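You operate a simulated robot arm through the tools that you are given. There is no shell and no other tool.

Carry out the task below with a simulated robot arm. There is one attempt and no reset: what you move stays moved.

TASK
Iron the creases out of the towel once the iron's lamp is green.
Fine: plug it into the socket marked iron before switching on; iron back on its rest, socket off. Set down upright: steam iron. What is to be rubbed or washed off counts as gone when no trace of it is left.

It is judged by the outcome, as a careful person would: the job done as asked, and still so three seconds after it is handed in. It fails if anything else is knocked over, pushed out of place, dropped, spilled or broken. Flat cloth is picked up by pressing the open fingertips on it (5 to 10 N) and closing them slowly along it; thin cloth reads only 2 to 8 mm in the jaws.

THE ROBOT
A 7-joint arm with a two-finger parallel gripper, fixed in place. Base frame: the origin is at the foot of the arm, x ahead of it, y to its left, z up. Lengths are in m, angles in rad, forces in N, time in s.
Its first joint turns from -2.601 to 2.601 rad. Payload 3.43 kg.
The TCP is the grasp point between the finger pads, 0.03 m short of the fingertips. In the tool frame z runs along the fingers and y along their closing line. Largest opening 0.094 m; finger width 0.028, thickness 0.01; the body of the gripper, 0.05 by 0.096 m, starts 0.055 m behind the TCP.
Orientation is that of the tool frame in the base frame, as a unit quaternion [w, x, y, z]. With the fingers straight down and closing along the base's y, the tool's x points along the base's -x, its y along +y and its z along -z.

THE INTERFACE
- The arm moves only by the tool arm_command. Its argument "increments" is a list of rows, each an object (a shift or turn left out is 0, a gripper value left out holds the last) with "travel": the shift along the tool's x, y, z in m, a list of three; "turn": the turn, a rotation vector about the tool's x, y, z in rad, a list of three; "fingers": the finger opening in m, from 0 to 0.094. In form: [{"travel": [tx, ty, tz], "turn": [ax, ay, az], "fingers": fingers}, ...]. A call has 1 to 20 rows; each row shifts and turns the commanded pose from where the row before left it, along the tool's axes as they then stand. Rows are played at 5 a second. More than 0.05 m and 0.15 rad between two rows, or a gripper value outside its range, and nothing of the call is played. Where a pose cannot be reached the arm comes as near as it can. A force on the tool above 40 N (or 10 N above the force at the start of the call, whichever is more), or a blocked arm, ends the call early, and 0.2 s more pass. The fingers move at their own pace (about 0.045 m/s each) and stop on an object; they squeeze with about 29 N. The grip force told is the motor's: it shows also when the fingers shut on nothing. Time passes only in rows, and 0.2 s behind the last, so rows that do not move let the fingers close. It gives the time, the measured TCP pose, the force on the tool (base axes), the opening and the grip force at its end, in the units of the frame above (readings bear some noise), with the torque about the TCP (base axes, N m) and any sound that the robot's microphone picked up.
- Cameras (640 x 400 px; columns grow to the right, rows downward): "scene" is fixed at [0.3983, 0.4979, 1.5341]; the picture's right is [-0.87, -0.49, 0.00], its down [-0.26, 0.45, -0.86] and it looks along [0.42, -0.74, -0.52] (base axes); focal length 334 px, centre (320, 200). "wrist" rides on the gripper at [0.076, 0.014, -0.102] in the tool frame; the picture's right is [-0.18, 0.98, 0.00], its down [-0.75, -0.14, -0.64] and it looks along [-0.63, -0.12, 0.77] (tool axes); focal length 243 px, centre (320, 200).
- get_image(camera): a new picture of that camera. No time passes.
- locate(camera, pixels): for up to 12 pixels [column, row] of the newest picture of that camera ("zoom" is the newest enlarged one), the place [x, y, z] in the base frame of the surface seen there, good to about 0.002 m. No time passes.
- enlarge(camera, box): a new picture of the part [left, top, right, bottom] of that camera's present view, enlarged. No time passes.
- finish_job(): hands the job in; it is judged then, once.

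Unless the task says otherwise, let go and move clear before handing in.

The tools are called after "Request:" as name(argument=value, ...) on one line, values as JSON. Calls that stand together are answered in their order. arm_command: Moves the arm, as the interface text tells. Its arguments: {"type":"object","properties":{"increments":{"type":"array","items":{"type":"object","properties":{"travel":{"type":"array","items":{"type":"number"}},"turn":{"type":"array","items":{"type":"number"}},"fingers":{"type":"number"}}}}},"required":["increments"]} The other tools are called the same way: get_image (camera) takes a picture; locate (camera, pixels) gives the place of the surface under pixels of a picture; enlarge (camera, box) takes an enlarged picture of a part of a camera's view; finish_job () hands the job in.

At the start:

```text
clock: 0.0
position: [0.2991, -0.7041, 1.1244]
tool_rot: [0.0, 0.0, 1.0, 0.0]
contact_force: [0.1, 0.2, -0.3]
wrist_torque: [0.01, 0.0, 0.0]
width: 0.0938
finger_force: 0.1
```

scene: 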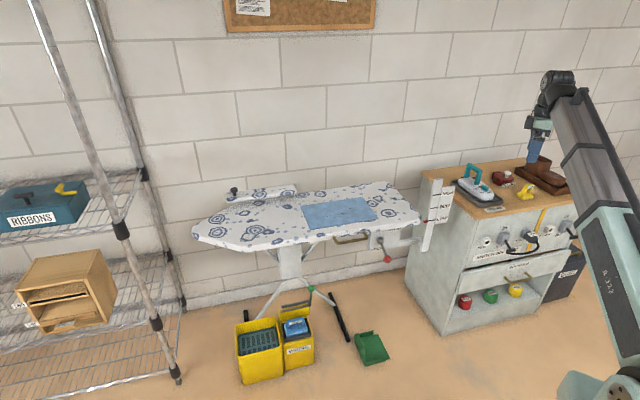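
wrist: 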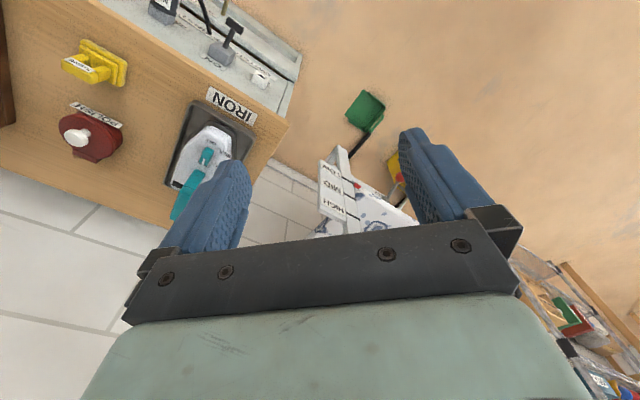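

The scene shows the ironing board with a blue towel at about (338,213), the iron on its rest on the cabinet at about (475,185), and sockets and plugs on the cabinet front at about (485–570,240). I'll enlarge these areas before moving.

Request:
enlarge(camera="scene", box=[400, 140, 600, 340])

Request:
enlarge(camera="scene", box=[180, 160, 460, 300])

Request:
enlarge(camera="wrist", box=[0, 0, 320, 200])

```text
2.00 times, centred on (500, 240) of scene
```

zoom: 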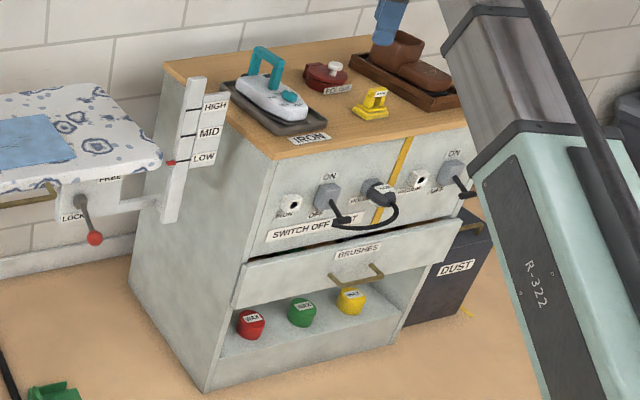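

```text
2.29 times, centred on (320, 230) of scene
```

zoom: 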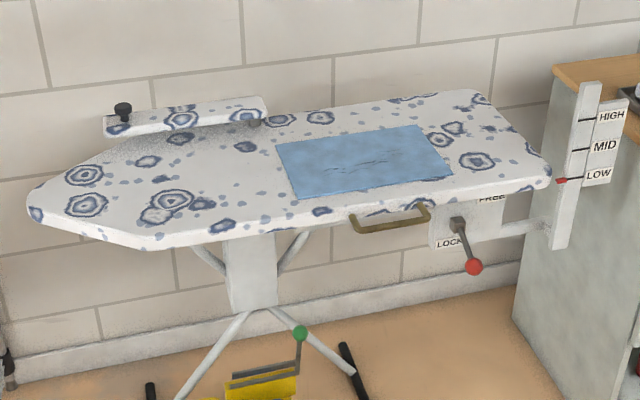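

```text
2.00 times, centred on (160, 100) of wrist
```

zoom: 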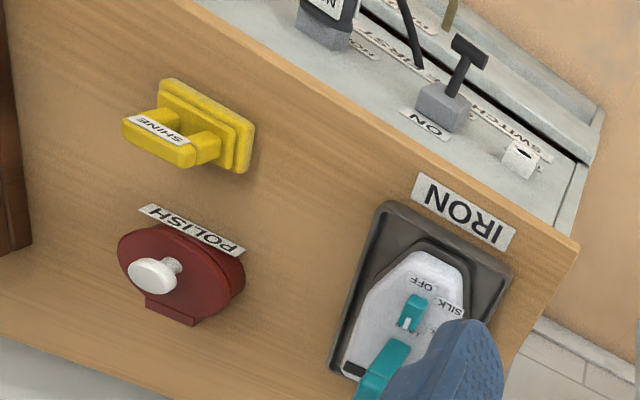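

The panel shows two sockets, switches and a plug with a cord at about zoom (380,190). I'll enlarge the panel and the iron further to read the labels.

Request:
enlarge(camera="scene", box=[470, 205, 580, 275])

Request:
enlarge(camera="scene", box=[440, 150, 540, 220])

Request:
enlarge(camera="wrist", box=[140, 0, 300, 100])

Request:
enlarge(camera="wrist", box=[140, 80, 300, 230])

Request:
enlarge(camera="scene", box=[290, 185, 390, 240])

```text
5.71 times, centred on (525, 240) of scene
```

zoom: 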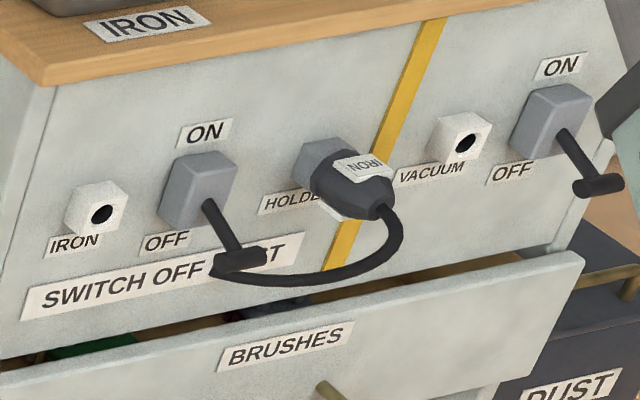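

```text
5.71 times, centred on (490, 185) of scene
```

zoom: 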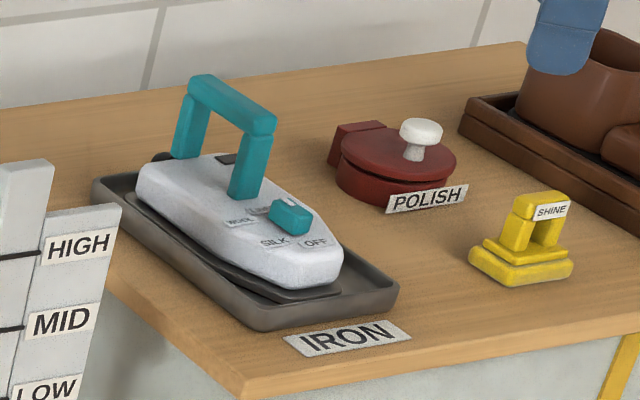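

```text
4.00 times, centred on (220, 50) of wrist
```

zoom: 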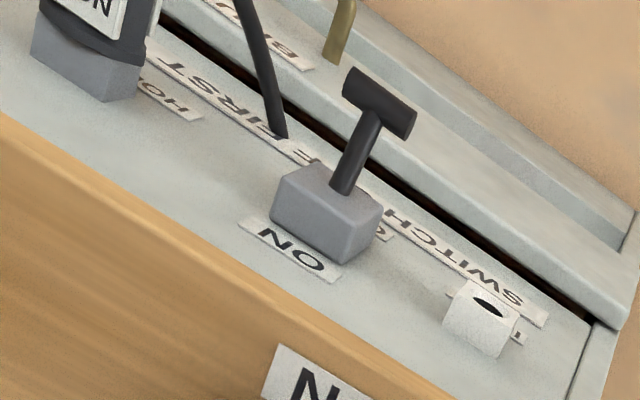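

```text
2.67 times, centred on (220, 155) of wrist
```

zoom: 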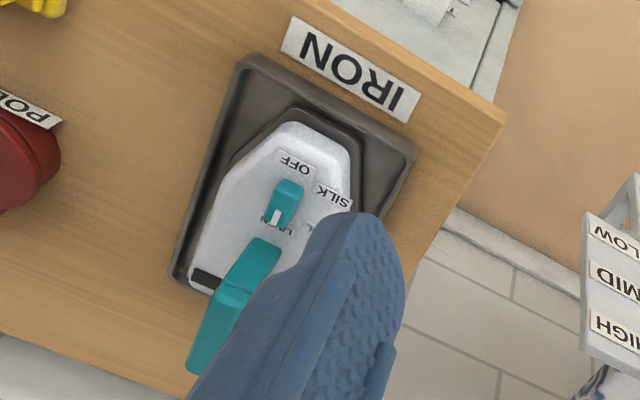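

```text
6.40 times, centred on (340, 212) of scene
```

zoom: 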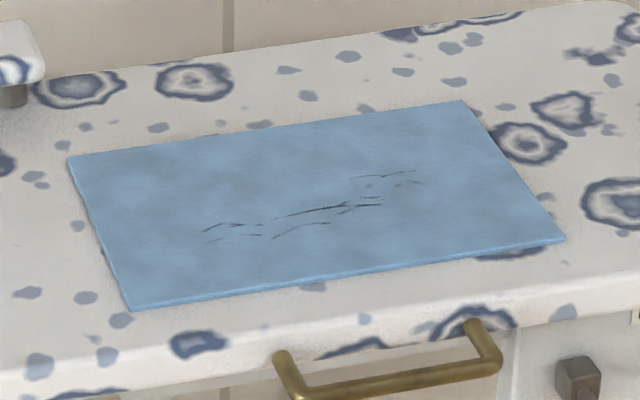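

The dial pointer looks like it is near LINEN, and the plug labelled IRON sits in the HOLDER. I'll check the notice board, the dial and the other areas for written hints.

Request:
enlarge(camera="scene", box=[220, 0, 380, 40])

Request:
enlarge(camera="scene", box=[470, 170, 510, 198])

Request:
enlarge(camera="wrist", box=[185, 105, 265, 185])

Request:
enlarge(camera="scene", box=[220, 280, 400, 390])

Request:
enlarge(camera="wrist", box=[300, 80, 460, 250])

```text
4.00 times, centred on (300, 20) of scene
```

zoom: 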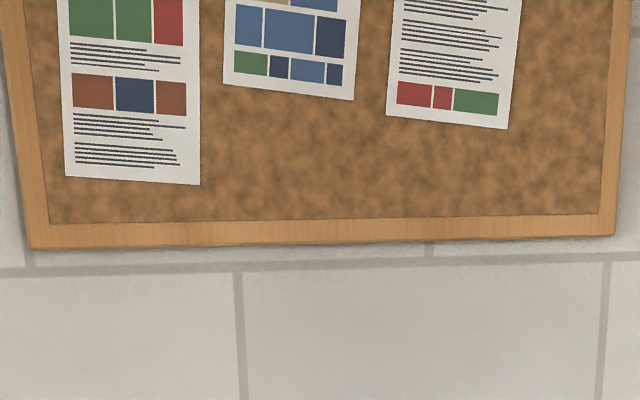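

```text
14.29 times, centred on (490, 184) of scene
```

zoom: 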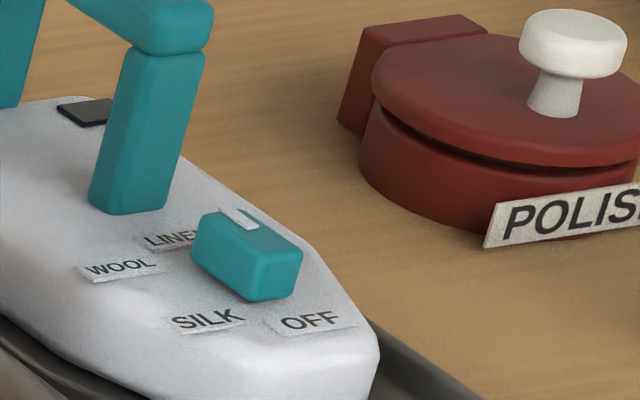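

```text
5.00 times, centred on (225, 145) of wrist
```

zoom: 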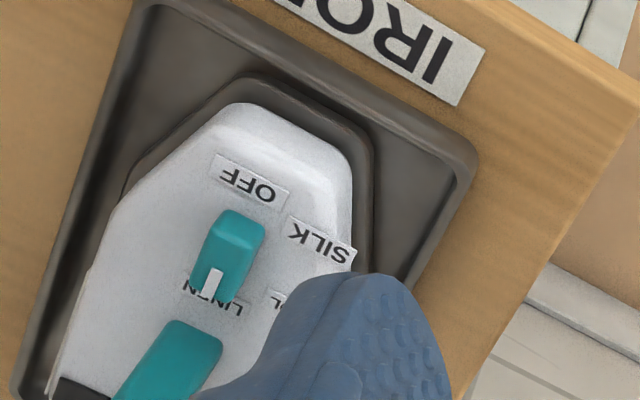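

```text
3.56 times, centred on (310, 335) of scene
```

zoom: 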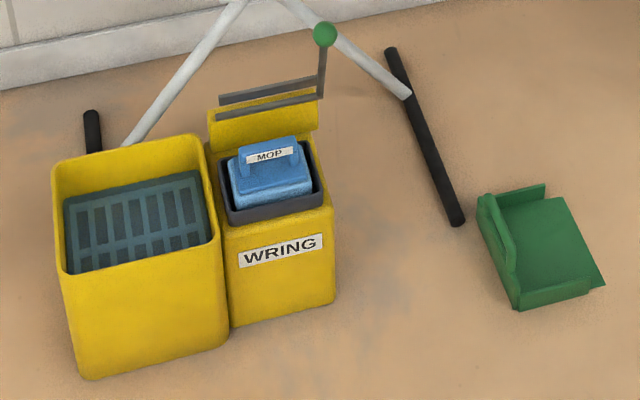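

```text
2.35 times, centred on (380, 165) of wrist
```

zoom: 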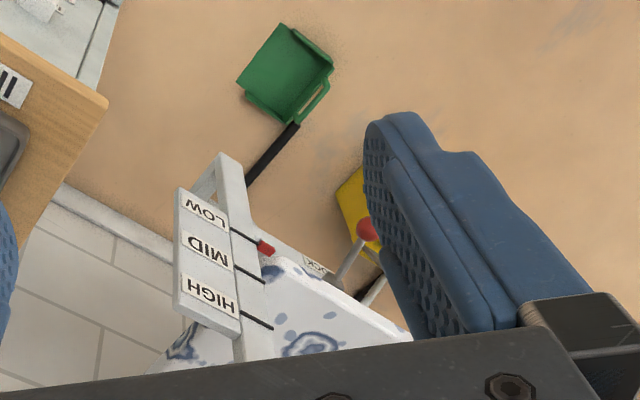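

The dial pointer is at LINEN and the switch lever is hanging down at OFF. Next I'll measure key points: board, towel, creases, iron, plug, sockets and switch.

Request:
enlarge(camera="scene", box=[470, 205, 580, 275])

Request:
locate(camera="zoom", pixels=[[101, 214], [75, 200], [205, 165], [185, 200], [210, 207], [240, 262], [325, 150], [345, 185], [362, 168], [380, 205], [382, 240], [465, 142]])

Request:
locate(camera="scene", pixels=[[301, 209], [311, 233], [378, 222], [362, 201], [340, 216], [325, 220], [352, 213], [450, 178], [537, 158], [477, 212], [425, 330], [210, 230]])

```text
5.71 times, centred on (525, 240) of scene
```

zoom: 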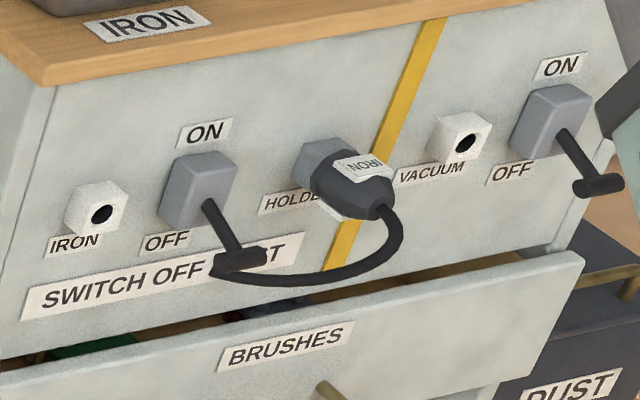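

```text
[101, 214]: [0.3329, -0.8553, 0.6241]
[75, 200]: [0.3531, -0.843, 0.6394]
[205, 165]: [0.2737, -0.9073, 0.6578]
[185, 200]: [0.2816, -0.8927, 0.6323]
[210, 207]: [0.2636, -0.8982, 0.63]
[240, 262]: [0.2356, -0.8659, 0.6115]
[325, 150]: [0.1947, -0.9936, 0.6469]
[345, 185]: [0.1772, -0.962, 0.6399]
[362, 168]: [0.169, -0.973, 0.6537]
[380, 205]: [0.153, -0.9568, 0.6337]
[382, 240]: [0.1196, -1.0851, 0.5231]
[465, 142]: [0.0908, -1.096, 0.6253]
```

```text
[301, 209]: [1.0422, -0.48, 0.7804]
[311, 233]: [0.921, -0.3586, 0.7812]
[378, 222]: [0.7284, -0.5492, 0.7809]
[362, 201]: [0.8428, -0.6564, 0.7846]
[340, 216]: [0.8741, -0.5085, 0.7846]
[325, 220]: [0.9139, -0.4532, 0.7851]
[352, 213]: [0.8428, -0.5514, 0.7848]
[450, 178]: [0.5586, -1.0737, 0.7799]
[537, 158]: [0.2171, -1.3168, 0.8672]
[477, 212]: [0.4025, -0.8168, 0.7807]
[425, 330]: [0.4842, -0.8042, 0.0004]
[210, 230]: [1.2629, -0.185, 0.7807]
```

The station is turned about 45° from the base: the panel faces direction (-0.71, 0.71), the creases are about 1.01 m out, and the IRON socket is near (0.333, -0.855, 0.624). I'll turn the tool 45° to square up with the panel, then move to where the wrist camera can see it.

Request:
arm_command(increments=[{"turn": [0, 0, 0.131]}, {"turn": [0, 0, 0.131]}, {"turn": [0, 0, 0.131]}, {"turn": [0, 0, 0.131]}, {"turn": [0, 0, 0.131]}, {"turn": [0, 0, 0.1304]}, {"travel": [0.018, -0.029, 0.029]}, {"travel": [0.018, -0.029, 0.029]}, {"travel": [0.018, -0.029, 0.029]}, {"travel": [0.018, -0.029, 0.029]}, {"travel": [0.018, -0.029, 0.029]}, {"travel": [0.018, -0.029, 0.029]}, {}])

Request:
get_image(camera="wrist")

Request:
get_image(camera="scene")

```text
clock: 2.8
position: [0.0982, -0.7494, 0.9505]
tool_rot: [0.0, 0.383, 0.924, 0.001]
contact_force: [0.5, -0.2, -0.1]
wrist_torque: [0.0, -0.02, 0.0]
width: 0.094
finger_force: 0.1
```

```text
taken
```

wrist: 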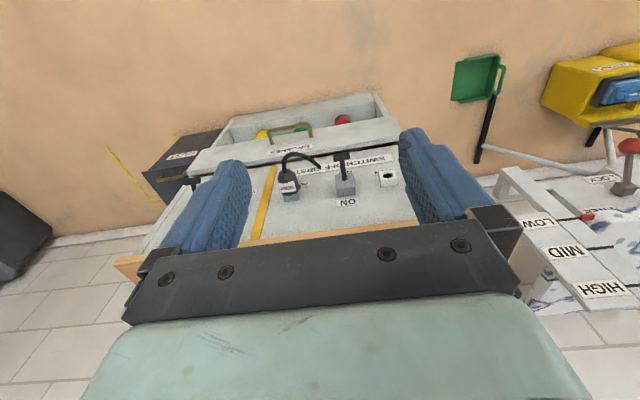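

```text
taken
```

scene: 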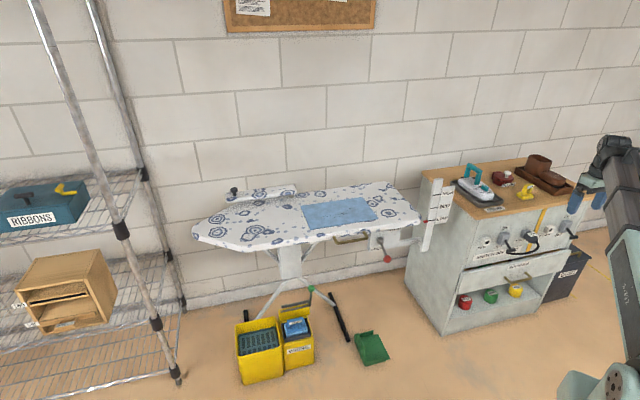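

The panel is now visible between the fingers, upside down: plug at about (288,187), switch at (345,183) and IRON socket at (390,178). I'll enlarge and measure.

Request:
enlarge(camera="wrist", box=[250, 140, 410, 240])

Request:
locate(camera="zoom", pixels=[[548, 140], [560, 160], [380, 190], [370, 130], [150, 190], [155, 215], [300, 225], [480, 220], [460, 170], [110, 210], [300, 150], [460, 130]])

```text
4.00 times, centred on (330, 190) of wrist
```

zoom: 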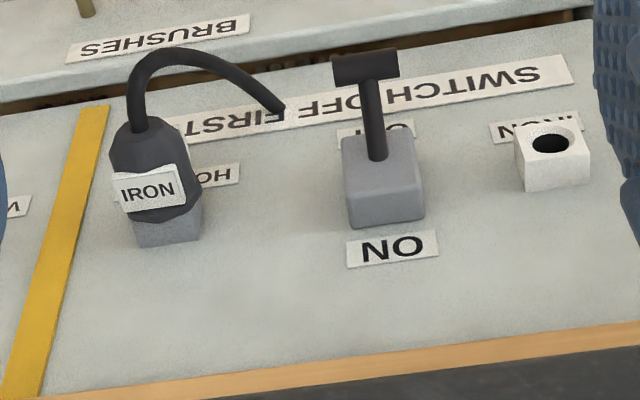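

```text
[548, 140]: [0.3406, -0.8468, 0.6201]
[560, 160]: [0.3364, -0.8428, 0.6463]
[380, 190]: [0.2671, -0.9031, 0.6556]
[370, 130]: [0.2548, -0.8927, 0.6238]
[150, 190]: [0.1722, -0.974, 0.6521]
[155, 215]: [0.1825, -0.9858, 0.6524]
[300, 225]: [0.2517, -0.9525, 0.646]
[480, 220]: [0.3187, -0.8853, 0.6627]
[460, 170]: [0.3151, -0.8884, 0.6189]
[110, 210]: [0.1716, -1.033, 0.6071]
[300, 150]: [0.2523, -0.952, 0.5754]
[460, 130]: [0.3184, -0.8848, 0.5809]
```

The panel is a vertical plane about 0.851 m out along the station's forward direction; the plug is near lateral -0.567 and the IRON socket near lateral -0.36, both at about z 0.63. I'll come closer and tilt the tool 45° so I can see and grip the plug without touching the counter.

Request:
arm_command(increments=[{"travel": [-0.01, -0.0167, 0.038]}, {"travel": [-0.01, -0.0167, 0.038]}, {"travel": [-0.01, -0.0167, 0.038]}, {"travel": [-0.01, -0.0167, 0.038]}, {"travel": [-0.01, -0.0167, 0.038]}, {"travel": [-0.01, -0.0167, 0.038]}, {"turn": [0, -0.131, 0]}, {"turn": [0, -0.131, 0]}, {"turn": [0, -0.131, 0]}, {"turn": [0, -0.131, 0]}, {"turn": [0, -0.131, 0]}, {"turn": [0, -0.1304, 0]}, {}])

Request:
get_image(camera="wrist")

Request:
get_image(camera="scene")

```text
clock: 5.6
position: [0.0708, -0.864, 0.7213]
tool_rot: [0.354, 0.354, 0.853, -0.147]
contact_force: [0.4, 0.2, -0.3]
wrist_torque: [-0.02, 0.0, -0.01]
width: 0.0939
finger_force: 0.1
```

```text
taken
```

wrist: 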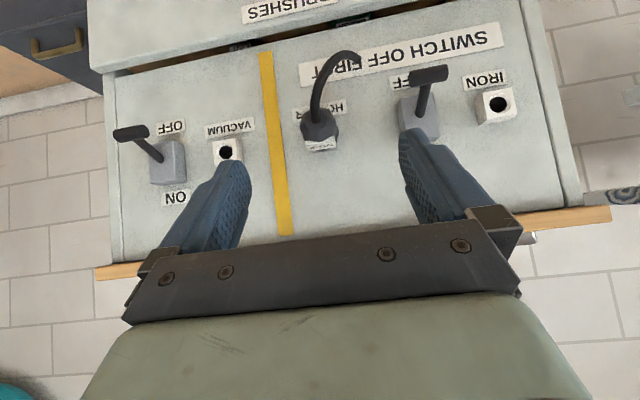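

```text
taken
```

scene: 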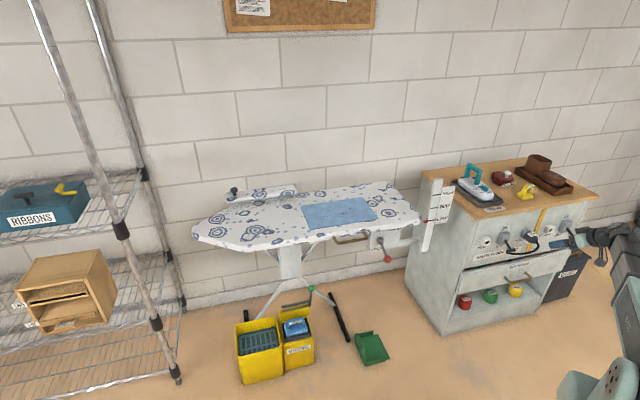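

From here the whole panel is visible: plug at about (318,132), IRON socket at (497,104), switch lever tip at (428,75). I'll enlarge and measure precisely.

Request:
enlarge(camera="wrist", box=[270, 40, 390, 160])

Request:
locate(camera="wrist", pixels=[[497, 104], [481, 107], [515, 106], [498, 118], [486, 92], [410, 105], [438, 110], [428, 75], [412, 77], [445, 72], [304, 130], [337, 128]])

Request:
locate(camera="wrist", pixels=[[318, 112], [320, 125], [318, 140], [306, 145], [336, 145], [320, 148], [317, 100], [341, 53], [355, 57], [400, 155], [360, 110], [400, 30]])

```text
3.33 times, centred on (330, 100) of wrist
```

zoom: 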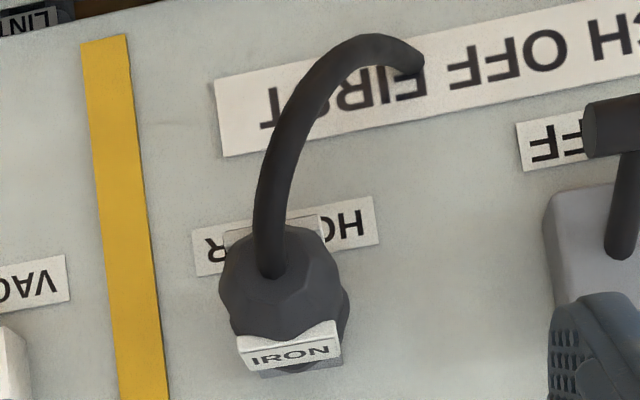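

```text
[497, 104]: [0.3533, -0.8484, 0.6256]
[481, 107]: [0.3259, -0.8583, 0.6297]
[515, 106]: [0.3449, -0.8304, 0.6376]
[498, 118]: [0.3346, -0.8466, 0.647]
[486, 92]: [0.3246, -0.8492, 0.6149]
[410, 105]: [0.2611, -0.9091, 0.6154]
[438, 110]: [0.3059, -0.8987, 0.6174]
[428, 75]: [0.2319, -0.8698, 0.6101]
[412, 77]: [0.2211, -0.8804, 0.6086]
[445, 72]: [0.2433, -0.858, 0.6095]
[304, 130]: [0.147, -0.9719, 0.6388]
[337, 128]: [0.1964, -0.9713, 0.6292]
```

```text
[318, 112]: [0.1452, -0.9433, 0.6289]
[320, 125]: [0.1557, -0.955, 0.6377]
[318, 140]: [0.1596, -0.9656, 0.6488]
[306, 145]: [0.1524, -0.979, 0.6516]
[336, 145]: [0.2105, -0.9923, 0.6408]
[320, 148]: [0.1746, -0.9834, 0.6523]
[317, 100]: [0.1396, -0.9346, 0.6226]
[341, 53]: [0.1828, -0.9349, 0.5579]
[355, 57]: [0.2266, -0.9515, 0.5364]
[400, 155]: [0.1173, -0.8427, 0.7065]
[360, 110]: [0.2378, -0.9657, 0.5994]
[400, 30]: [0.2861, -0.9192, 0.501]
```

The IRON socket is a block centred near lateral -0.360, z 0.629, with its front face at 0.830. The plug is centred near lateral -0.567, z 0.63, with its back at about 0.786, so I'll approach it along the tool axis.

Request:
arm_command(increments=[{"travel": [-0.019, -0.003, 0.02]}, {"travel": [-0.0185, -0.003, 0.02]}, {"travel": [0, 0, 0.03]}, {"travel": [0, 0, 0.03]}, {}])

Request:
get_image(camera="wrist")

Request:
enlarge(camera="scene", box=[470, 195, 620, 290])

```text
clock: 6.8
position: [0.1338, -0.9381, 0.6771]
tool_rot: [0.355, 0.353, 0.853, -0.147]
contact_force: [0.3, -0.6, 0.2]
wrist_torque: [0.01, -0.02, 0.02]
width: 0.094
finger_force: 0.1
```

```text
taken
```

wrist: 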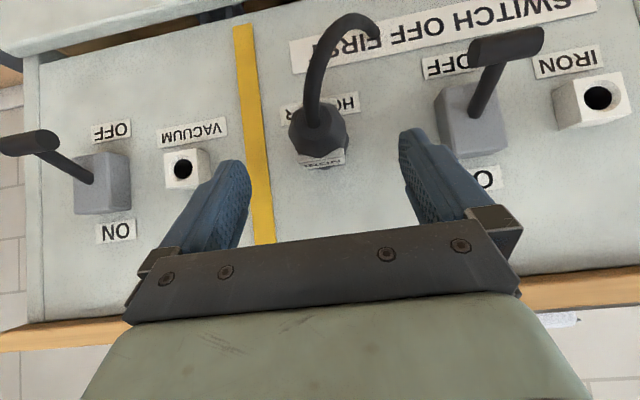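

```text
4.21 times, centred on (545, 242) of scene
```

zoom: 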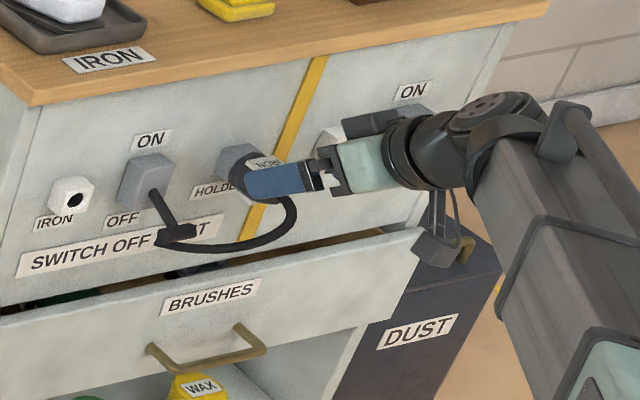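

The plug sits centred between the fingers at about (320,135). I'll take one more measurement of the plug and socket from this close view before closing in.

Request:
enlarge(camera="wrist", box=[260, 60, 400, 180])

Request:
locate(camera="wrist", pixels=[[292, 130], [348, 133], [320, 150], [305, 160], [343, 155], [322, 166], [318, 118], [600, 98], [570, 105], [622, 105], [575, 85], [598, 118]])

```text
3.33 times, centred on (330, 120) of wrist
```

zoom: 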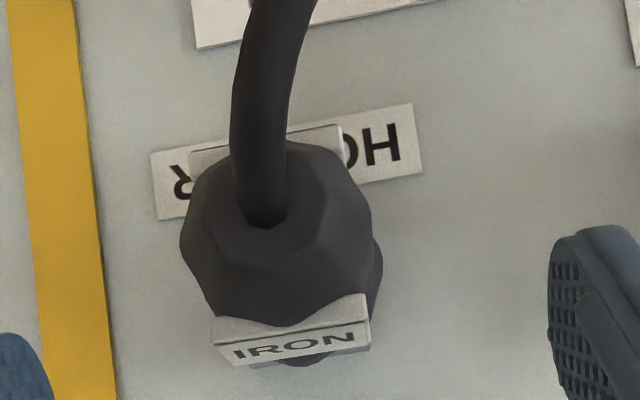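

```text
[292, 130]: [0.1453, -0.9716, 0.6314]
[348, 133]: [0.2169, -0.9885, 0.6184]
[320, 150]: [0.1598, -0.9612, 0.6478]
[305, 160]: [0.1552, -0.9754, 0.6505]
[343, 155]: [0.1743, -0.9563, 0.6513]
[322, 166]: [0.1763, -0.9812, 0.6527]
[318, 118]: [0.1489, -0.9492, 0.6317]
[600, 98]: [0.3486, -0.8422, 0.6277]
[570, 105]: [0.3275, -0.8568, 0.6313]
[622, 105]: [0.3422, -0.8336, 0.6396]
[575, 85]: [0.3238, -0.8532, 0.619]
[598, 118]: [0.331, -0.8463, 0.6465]
```

The plug's label centre gives lateral -0.5665 and z about 0.630, level with the IRON socket. I'll advance 0.064 along the tool axis and close on the plug.

Request:
arm_command(increments=[{"travel": [0, 0.001, 0.022]}, {"travel": [0, 0.001, 0.022]}, {"travel": [0.0005, 0, 0.02]}, {}, {"fingers": 0.06}, {"fingers": 0.04}, {"fingers": 0.02}, {"fingers": 0.01}, {}, {}])

Request:
get_image(camera="wrist")

Request:
enlarge(camera="scene", box=[470, 195, 620, 290])

```text
clock: 9.0
position: [0.1668, -0.9714, 0.6316]
tool_rot: [0.354, 0.356, 0.852, -0.151]
contact_force: [-26.3, -26.0, 0.3]
wrist_torque: [-0.01, 0.06, 0.32]
width: 0.0424
finger_force: 29.9
```

```text
taken
```

wrist: 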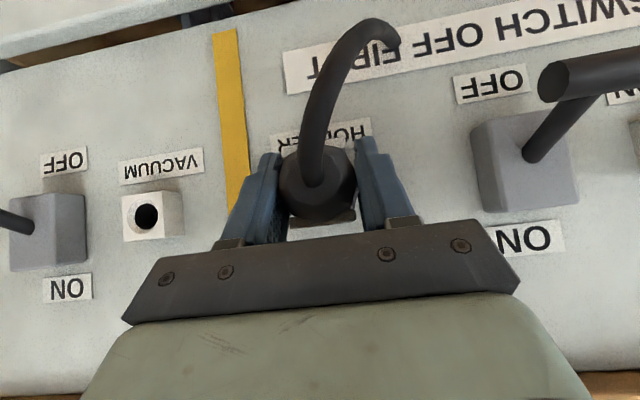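

```text
4.21 times, centred on (545, 242) of scene
```

zoom: 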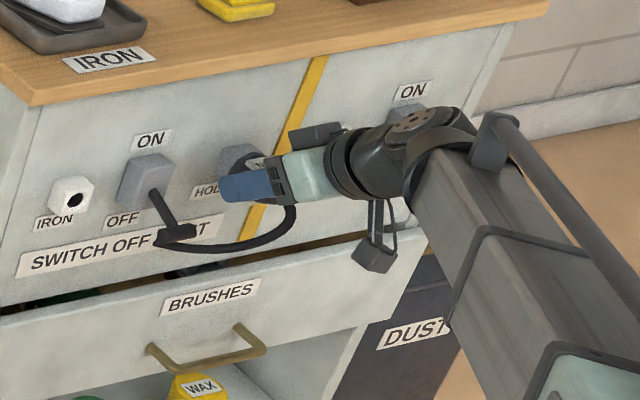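

The grip closed at 0.0424 with about 37 N sideways, so the fixed plug is 2 mm off my line. I'll shift by -0.0022 to relieve that, then pull it straight out.

Request:
arm_command(increments=[{"travel": [0, -0.0022, 0]}, {}, {"travel": [0.0071, 0, -0.0071]}, {"travel": [0.0071, 0, -0.0071]}, {"travel": [0.0071, 0, -0.0071]}, {"travel": [0.0141, 0, -0.0141]}, {"travel": [0.0141, 0, -0.0141]}, {}])

Request:
get_image(camera="wrist")

Request:
enlarge(camera="scene", box=[470, 195, 620, 290])

```text
clock: 10.8
position: [0.1171, -0.9182, 0.6319]
tool_rot: [0.354, 0.353, 0.854, -0.145]
contact_force: [0.3, 0.1, 0.3]
wrist_torque: [0.05, -0.04, 0.0]
width: 0.0428
finger_force: 28.8
```

```text
taken
```

wrist: 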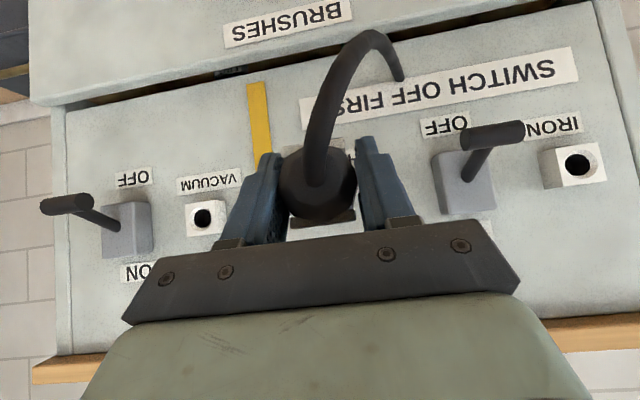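

```text
4.21 times, centred on (545, 242) of scene
```

zoom: 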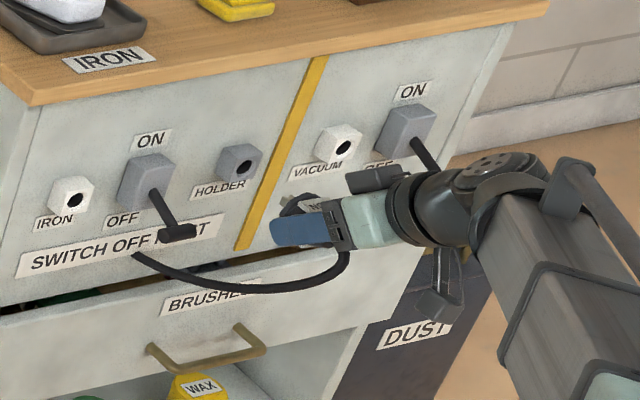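

The plug is out and held (width 0.0428, no outside force). I'll measure the holder hole and the IRON hole in the same pictures to get their relative offset.

Request:
locate(camera="zoom", pixels=[[75, 199], [243, 166], [52, 192], [93, 187], [78, 183], [69, 218], [219, 158], [260, 152], [243, 147], [237, 183]])

Request:
enlarge(camera="wrist", box=[520, 120, 640, 200])

Request:
locate(camera="zoom", pixels=[[310, 245], [110, 190], [225, 190], [235, 345], [410, 120], [440, 300], [160, 260], [440, 210]])

Request:
enlarge(camera="scene", box=[475, 220, 555, 270])

```text
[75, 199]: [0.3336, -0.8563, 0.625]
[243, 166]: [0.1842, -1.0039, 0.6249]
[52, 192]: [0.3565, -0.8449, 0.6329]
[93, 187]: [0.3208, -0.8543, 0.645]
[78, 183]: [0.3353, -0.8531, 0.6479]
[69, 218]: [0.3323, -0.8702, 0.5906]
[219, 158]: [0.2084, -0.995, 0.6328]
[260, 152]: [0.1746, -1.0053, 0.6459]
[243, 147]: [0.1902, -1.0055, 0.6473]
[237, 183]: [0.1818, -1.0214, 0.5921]
```

```text
5.00 times, centred on (580, 160) of wrist
```

zoom: 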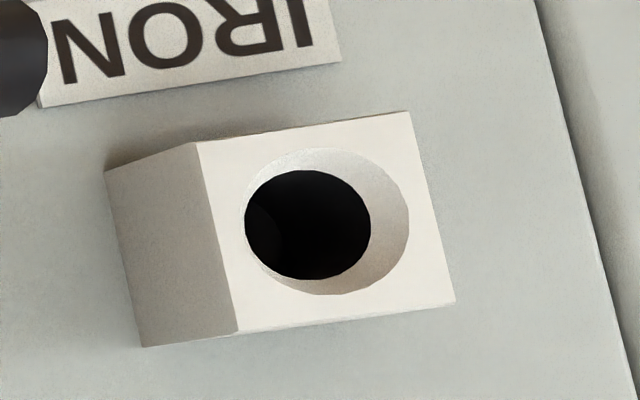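

```text
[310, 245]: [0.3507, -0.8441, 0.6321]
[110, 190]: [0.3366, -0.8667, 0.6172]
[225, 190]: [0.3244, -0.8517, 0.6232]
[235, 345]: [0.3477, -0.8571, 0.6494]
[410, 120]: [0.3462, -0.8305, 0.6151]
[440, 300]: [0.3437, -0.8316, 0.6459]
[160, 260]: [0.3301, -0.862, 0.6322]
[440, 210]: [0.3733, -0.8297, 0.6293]
```

```text
8.00 times, centred on (515, 245) of scene
```

zoom: 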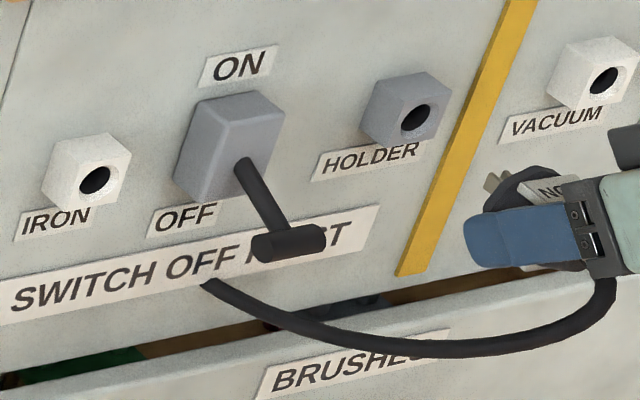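

Both holes are at the same height with a lateral offset of 0.210 between HOLDER and IRON, and the IRON hole has a funnelled mouth. I'll back out further to clear the switch lever, then shift 0.210 toward IRON.

Request:
arm_command(increments=[{"travel": [0.0165, 0, -0.0165]}, {"travel": [0.0165, 0, -0.0165]}, {}, {"travel": [0, 0.042, 0]}, {"travel": [0, 0.042, 0]}, {"travel": [0, 0.042, 0]}, {"travel": [0, 0.042, 0]}, {"travel": [0, 0.042, 0]}, {}, {}])

Request:
get_image(camera="wrist")

Request:
enlarge(camera="scene", box=[450, 195, 600, 290])

```text
clock: 13.0
position: [0.2338, -0.741, 0.6337]
tool_rot: [0.354, 0.353, 0.853, -0.147]
contact_force: [-0.3, -0.2, -0.1]
wrist_torque: [-0.02, -0.02, -0.07]
width: 0.0429
finger_force: 28.4
```

```text
taken
```

wrist: 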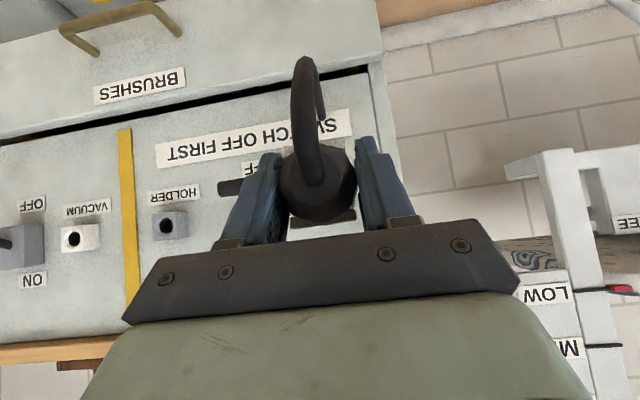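

```text
4.21 times, centred on (525, 242) of scene
```

zoom: 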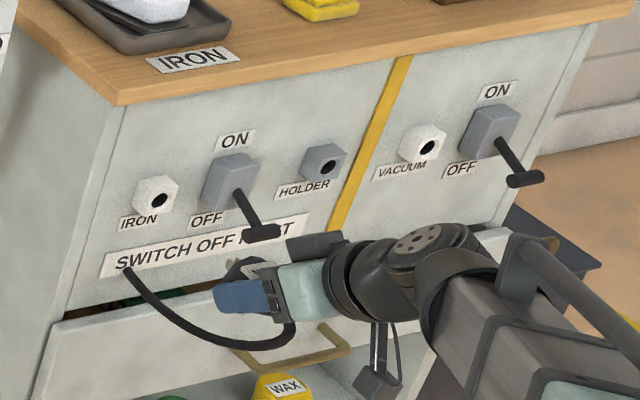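

The plug now hangs in front of the IRON socket: forward 0.689, lateral -0.3586, z 0.634. I'll do a short idle read to see the reading noise before pushing in.

Request:
arm_command(increments=[{}])

Request:
enlarge(camera="scene", box=[470, 220, 550, 280])

Request:
locate(camera="zoom", pixels=[[125, 165], [140, 150], [290, 325], [320, 320], [295, 330], [270, 370], [245, 330], [215, 300]])

```text
clock: 13.4
position: [0.2323, -0.7416, 0.6326]
tool_rot: [0.354, 0.353, 0.854, -0.146]
contact_force: [-0.2, -0.5, 0.2]
wrist_torque: [-0.03, 0.0, 0.0]
width: 0.0427
finger_force: 28.4
```

```text
6.67 times, centred on (510, 250) of scene
```

zoom: 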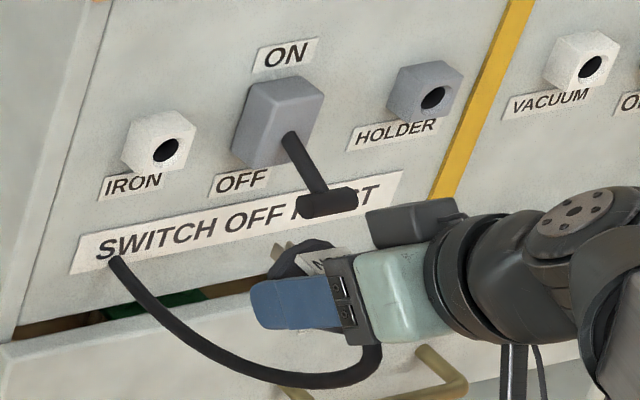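

```text
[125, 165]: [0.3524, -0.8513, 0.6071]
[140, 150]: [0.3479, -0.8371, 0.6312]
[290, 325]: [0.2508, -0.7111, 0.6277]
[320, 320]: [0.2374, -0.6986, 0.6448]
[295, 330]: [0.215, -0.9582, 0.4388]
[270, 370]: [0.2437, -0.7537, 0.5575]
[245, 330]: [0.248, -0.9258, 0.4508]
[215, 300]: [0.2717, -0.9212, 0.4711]
```

Noise is about 1 mm and the alignment looks right. I'll advance 0.08 to bring the pins just short of the socket and look again.

Request:
arm_command(increments=[{"travel": [-0.0141, 0, 0.0141]}, {"travel": [-0.0141, 0, 0.0141]}, {"travel": [-0.0141, 0, 0.0141]}, {"travel": [-0.0106, 0, 0.0106]}, {}])

Request:
get_image(camera="wrist")

Request:
enlarge(camera="scene", box=[470, 210, 550, 260])

```text
clock: 14.6
position: [0.2866, -0.7903, 0.6313]
tool_rot: [0.354, 0.353, 0.853, -0.147]
contact_force: [-0.1, -0.2, 0.5]
wrist_torque: [0.01, -0.01, 0.0]
width: 0.0425
finger_force: 29.6
```

```text
taken
```

wrist: 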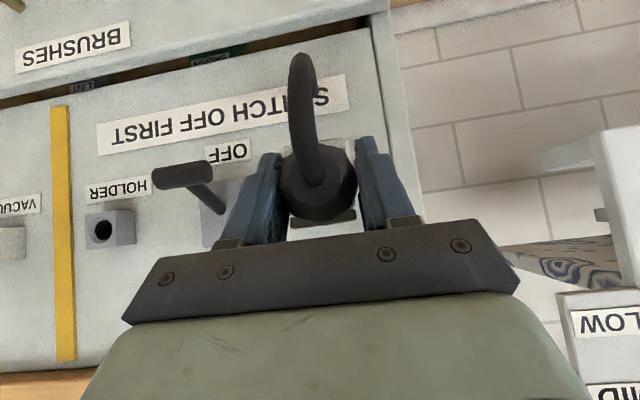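

```text
8.00 times, centred on (510, 235) of scene
```

zoom: 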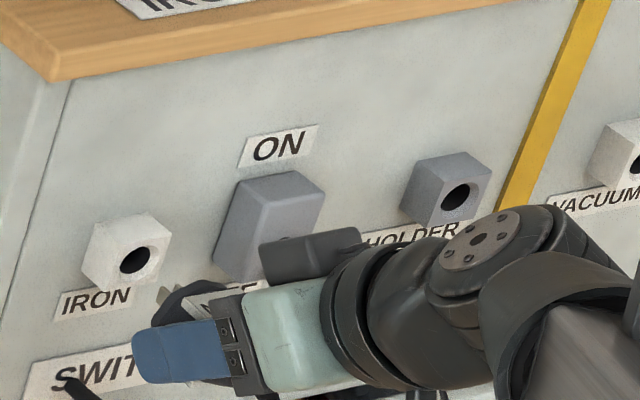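

The pins at about zoom (163,293) are just in front of the socket. I'll check the pin location against the hole.

Request:
locate(camera="zoom", pixels=[[163, 293], [165, 297], [178, 287], [190, 310], [135, 258], [85, 245], [162, 232], [130, 285], [230, 290], [200, 300]])

Request:
enlarge(camera="scene", box=[478, 230, 508, 255])

```text
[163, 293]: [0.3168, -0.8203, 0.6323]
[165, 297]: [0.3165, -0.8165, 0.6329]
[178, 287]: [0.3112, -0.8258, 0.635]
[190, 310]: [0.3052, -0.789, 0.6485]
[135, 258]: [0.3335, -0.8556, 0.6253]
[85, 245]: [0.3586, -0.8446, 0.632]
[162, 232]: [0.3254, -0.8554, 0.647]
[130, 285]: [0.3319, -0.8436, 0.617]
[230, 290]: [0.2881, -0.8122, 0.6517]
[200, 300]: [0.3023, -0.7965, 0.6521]
```

```text
16.00 times, centred on (493, 242) of scene
```

zoom: 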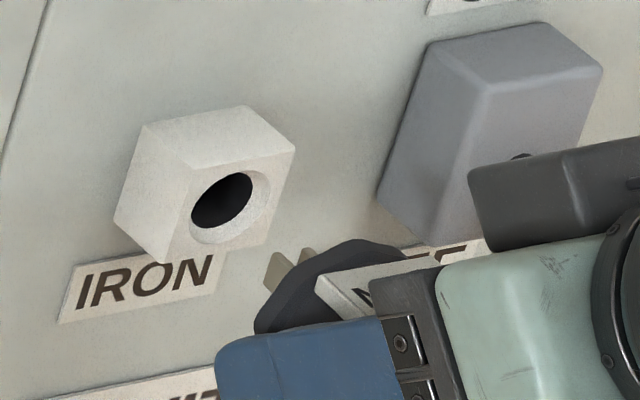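

Two pins are visible at zoom (272,268) and (307,254). I'll locate them for the plug's true centre.

Request:
locate(camera="zoom", pixels=[[270, 262], [274, 275], [283, 255], [277, 265], [307, 252], [304, 256], [190, 215], [260, 175], [225, 195], [225, 240], [292, 150], [165, 260]])

```text
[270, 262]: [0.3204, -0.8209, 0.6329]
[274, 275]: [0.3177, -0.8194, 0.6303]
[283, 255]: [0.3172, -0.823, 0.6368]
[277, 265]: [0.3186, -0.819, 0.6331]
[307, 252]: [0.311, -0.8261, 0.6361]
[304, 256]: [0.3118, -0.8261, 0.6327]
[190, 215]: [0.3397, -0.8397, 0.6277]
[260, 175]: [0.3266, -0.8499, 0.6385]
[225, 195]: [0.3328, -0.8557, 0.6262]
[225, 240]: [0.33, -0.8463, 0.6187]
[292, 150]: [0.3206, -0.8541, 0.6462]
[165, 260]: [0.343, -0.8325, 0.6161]
```

The pins centre near lateral -0.360 and z 0.633; the socket centre is near -0.3615 and z 0.630. I'll nudge -0.001 sideways and push in slowly.

Request:
arm_command(increments=[{"travel": [0, -0.001, 0]}, {"travel": [-0.0071, 0, 0.0071]}, {"travel": [-0.005, 0, 0.005]}, {"travel": [-0.005, 0, 0.005]}, {"travel": [-0.005, 0, 0.005]}, {}])

Request:
enlarge(camera="scene", box=[470, 210, 550, 260])

```text
clock: 16.0
position: [0.309, -0.813, 0.6316]
tool_rot: [0.355, 0.354, 0.853, -0.147]
contact_force: [-0.3, -0.3, -0.3]
wrist_torque: [0.01, 0.01, 0.0]
width: 0.0427
finger_force: 28.6
```

```text
8.00 times, centred on (510, 235) of scene
```

zoom: 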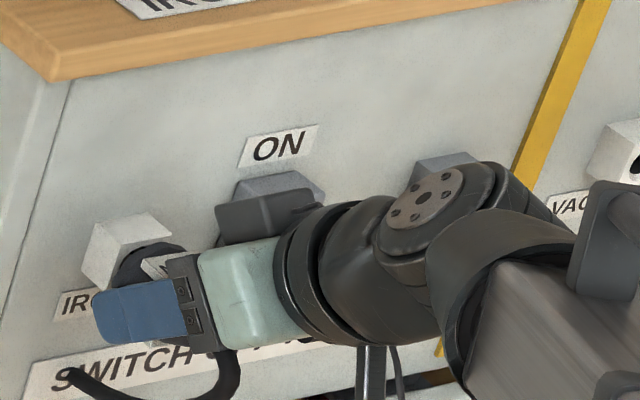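

No force yet at forward 0.793, and the plug is entering the socket. I'll push on in small steps until it seats.

Request:
arm_command(increments=[{"travel": [-0.0035, 0, 0.0035]}, {"travel": [-0.0028, 0, 0.0028]}, {"travel": [-0.0014, 0, 0.0014]}, {"travel": [-0.0007, 0, 0.0007]}, {}])

Request:
enlarge(camera="scene", box=[470, 210, 550, 260])

Request:
get_image(camera="wrist")

```text
clock: 17.2
position: [0.3165, -0.8227, 0.6323]
tool_rot: [0.354, 0.353, 0.854, -0.146]
contact_force: [-20.0, 30.8, 7.9]
wrist_torque: [0.21, 0.09, -0.04]
width: 0.0432
finger_force: 29.0
```

```text
8.00 times, centred on (510, 235) of scene
```

zoom: 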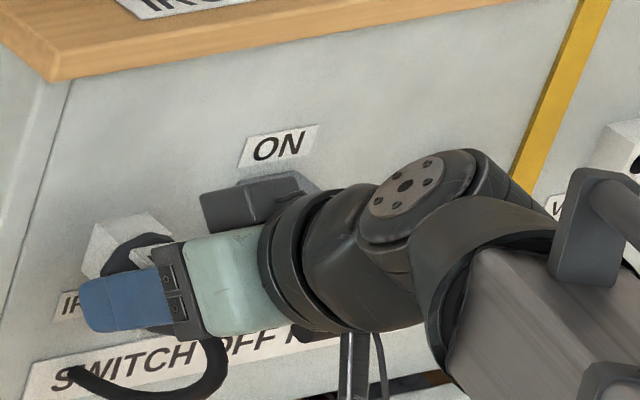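

```text
taken
```

wrist: 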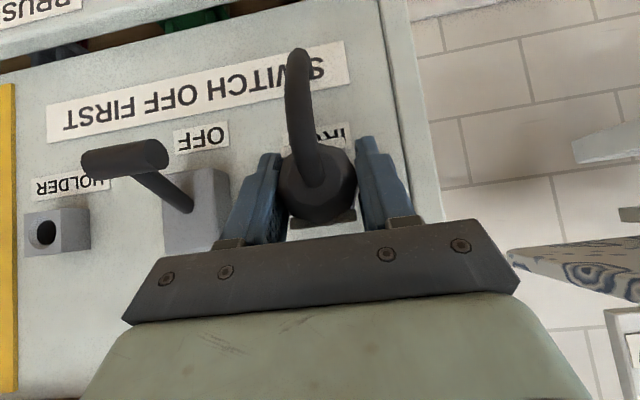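

The reading is about 36 N straight back at forward 0.8055, the same depth the plug had in the holder, so it appears seated. I'll open the fingers a little and look before backing away.

Request:
arm_command(increments=[{"fingers": 0.05}, {"fingers": 0.062}, {}, {}])

Request:
get_image(camera="wrist")

```text
clock: 18.2
position: [0.3175, -0.8244, 0.6296]
tool_rot: [0.354, 0.354, 0.853, -0.147]
contact_force: [-0.7, -0.4, 0.0]
wrist_torque: [-0.01, 0.0, 0.01]
width: 0.062
finger_force: 0.1
```

```text
taken
```

wrist: 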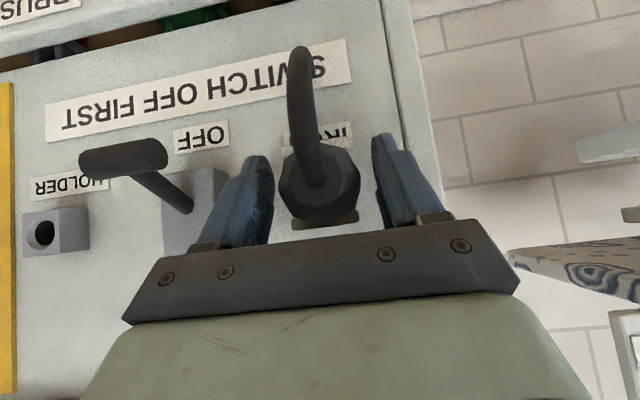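

The plug stays put with the fingers open. I'll back away along the tool axis and check that it is fully in.

Request:
arm_command(increments=[{"travel": [0, 0, -0.025]}, {"travel": [0, 0, -0.03]}, {"travel": [0, 0, -0.035]}, {"travel": [0, 0, -0.035]}, {}])

Request:
get_image(camera="wrist")

Request:
enlarge(camera="wrist", box=[240, 60, 400, 180])

Request:
enlarge(camera="scene", box=[460, 205, 560, 275])

```text
clock: 19.4
position: [0.2527, -0.7587, 0.7199]
tool_rot: [0.353, 0.353, 0.854, -0.145]
contact_force: [0.5, 0.5, 0.4]
wrist_torque: [-0.03, -0.01, 0.02]
width: 0.0622
finger_force: 0.0
```

```text
taken
```

wrist: 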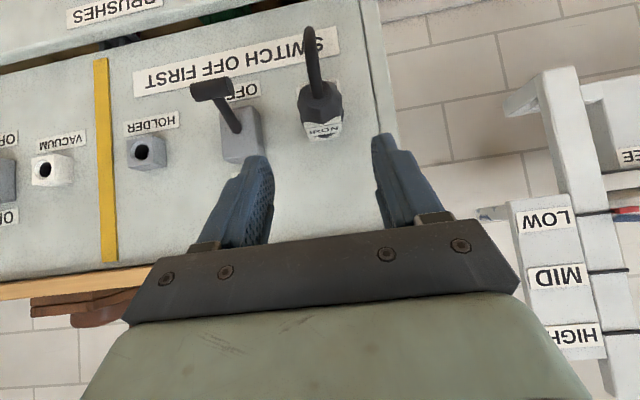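

```text
3.33 times, centred on (320, 120) of wrist
```

zoom: 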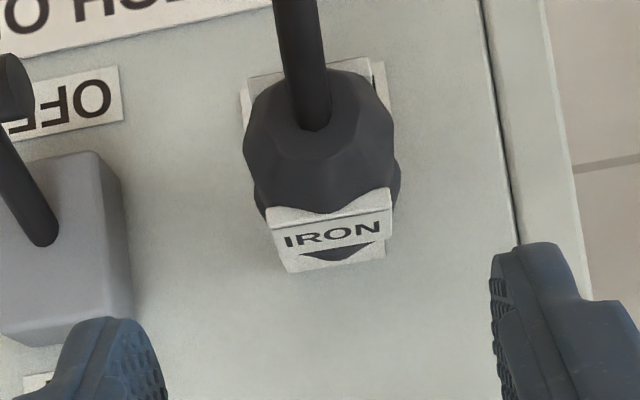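

```text
5.71 times, centred on (510, 240) of scene
```

zoom: 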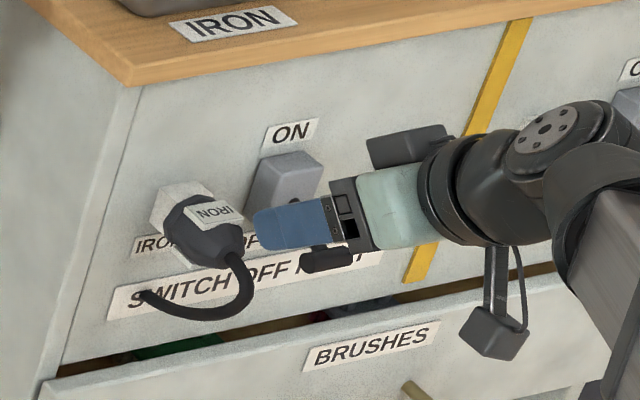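

The plug is in the IRON socket. I'll measure the label and back of the plug to confirm depth, plus the switch lever geometry for the next step.

Request:
locate(camera="wrist", pixels=[[305, 122], [341, 118], [322, 131], [320, 104], [212, 90], [195, 94], [230, 86], [238, 128], [240, 152], [258, 115], [230, 105], [242, 140]])

Request:
enlarge(camera="wrist", box=[170, 60, 290, 170])

```text
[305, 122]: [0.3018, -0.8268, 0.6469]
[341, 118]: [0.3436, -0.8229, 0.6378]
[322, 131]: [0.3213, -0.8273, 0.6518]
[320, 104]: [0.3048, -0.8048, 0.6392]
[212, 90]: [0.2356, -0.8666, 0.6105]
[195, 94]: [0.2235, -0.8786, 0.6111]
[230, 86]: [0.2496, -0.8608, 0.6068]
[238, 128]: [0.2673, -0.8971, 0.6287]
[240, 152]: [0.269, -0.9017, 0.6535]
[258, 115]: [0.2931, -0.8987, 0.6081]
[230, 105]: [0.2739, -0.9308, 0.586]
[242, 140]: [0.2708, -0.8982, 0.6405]
```

```text
3.64 times, centred on (230, 115) of wrist
```

zoom: 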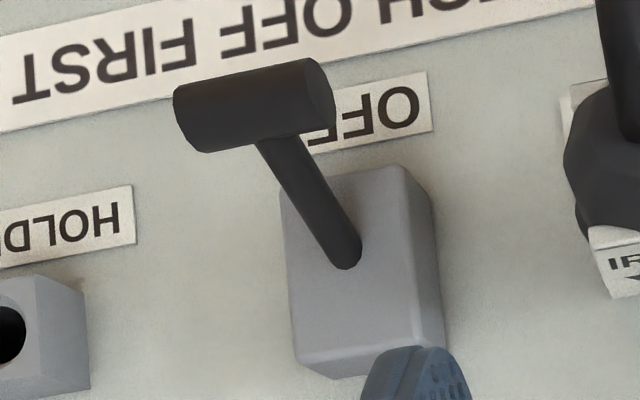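

The plug's back is at 0.785, the same as in the holder, so it is fully seated. The switch lever's T-bar sits near forward 0.785, lateral -0.446, z 0.608, pointing down at OFF; I'll check the drawer's protrusion before going under it.

Request:
locate(camera="wrist", pixels=[[110, 10], [30, 50], [150, 35], [308, 35], [325, 85], [310, 60], [95, 15], [200, 30]])

Request:
get_image(camera="scene")

Request:
locate(camera="scene", pixels=[[512, 284], [524, 277], [533, 271], [487, 268], [487, 258], [540, 262], [500, 290]])

```text
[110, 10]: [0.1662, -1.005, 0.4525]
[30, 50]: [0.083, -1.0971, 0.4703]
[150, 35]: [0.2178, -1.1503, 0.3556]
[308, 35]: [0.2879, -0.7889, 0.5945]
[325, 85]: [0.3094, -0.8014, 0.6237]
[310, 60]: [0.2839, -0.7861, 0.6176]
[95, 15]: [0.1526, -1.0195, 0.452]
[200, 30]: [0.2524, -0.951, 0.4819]
```

```text
taken
```

scene: 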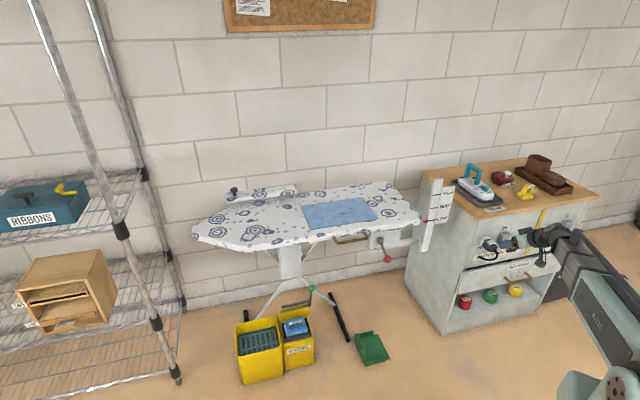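

```text
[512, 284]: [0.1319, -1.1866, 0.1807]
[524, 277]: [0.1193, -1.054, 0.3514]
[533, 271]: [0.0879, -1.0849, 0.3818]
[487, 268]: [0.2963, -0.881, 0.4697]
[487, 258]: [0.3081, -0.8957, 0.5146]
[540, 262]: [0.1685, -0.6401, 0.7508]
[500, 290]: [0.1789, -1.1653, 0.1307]
```

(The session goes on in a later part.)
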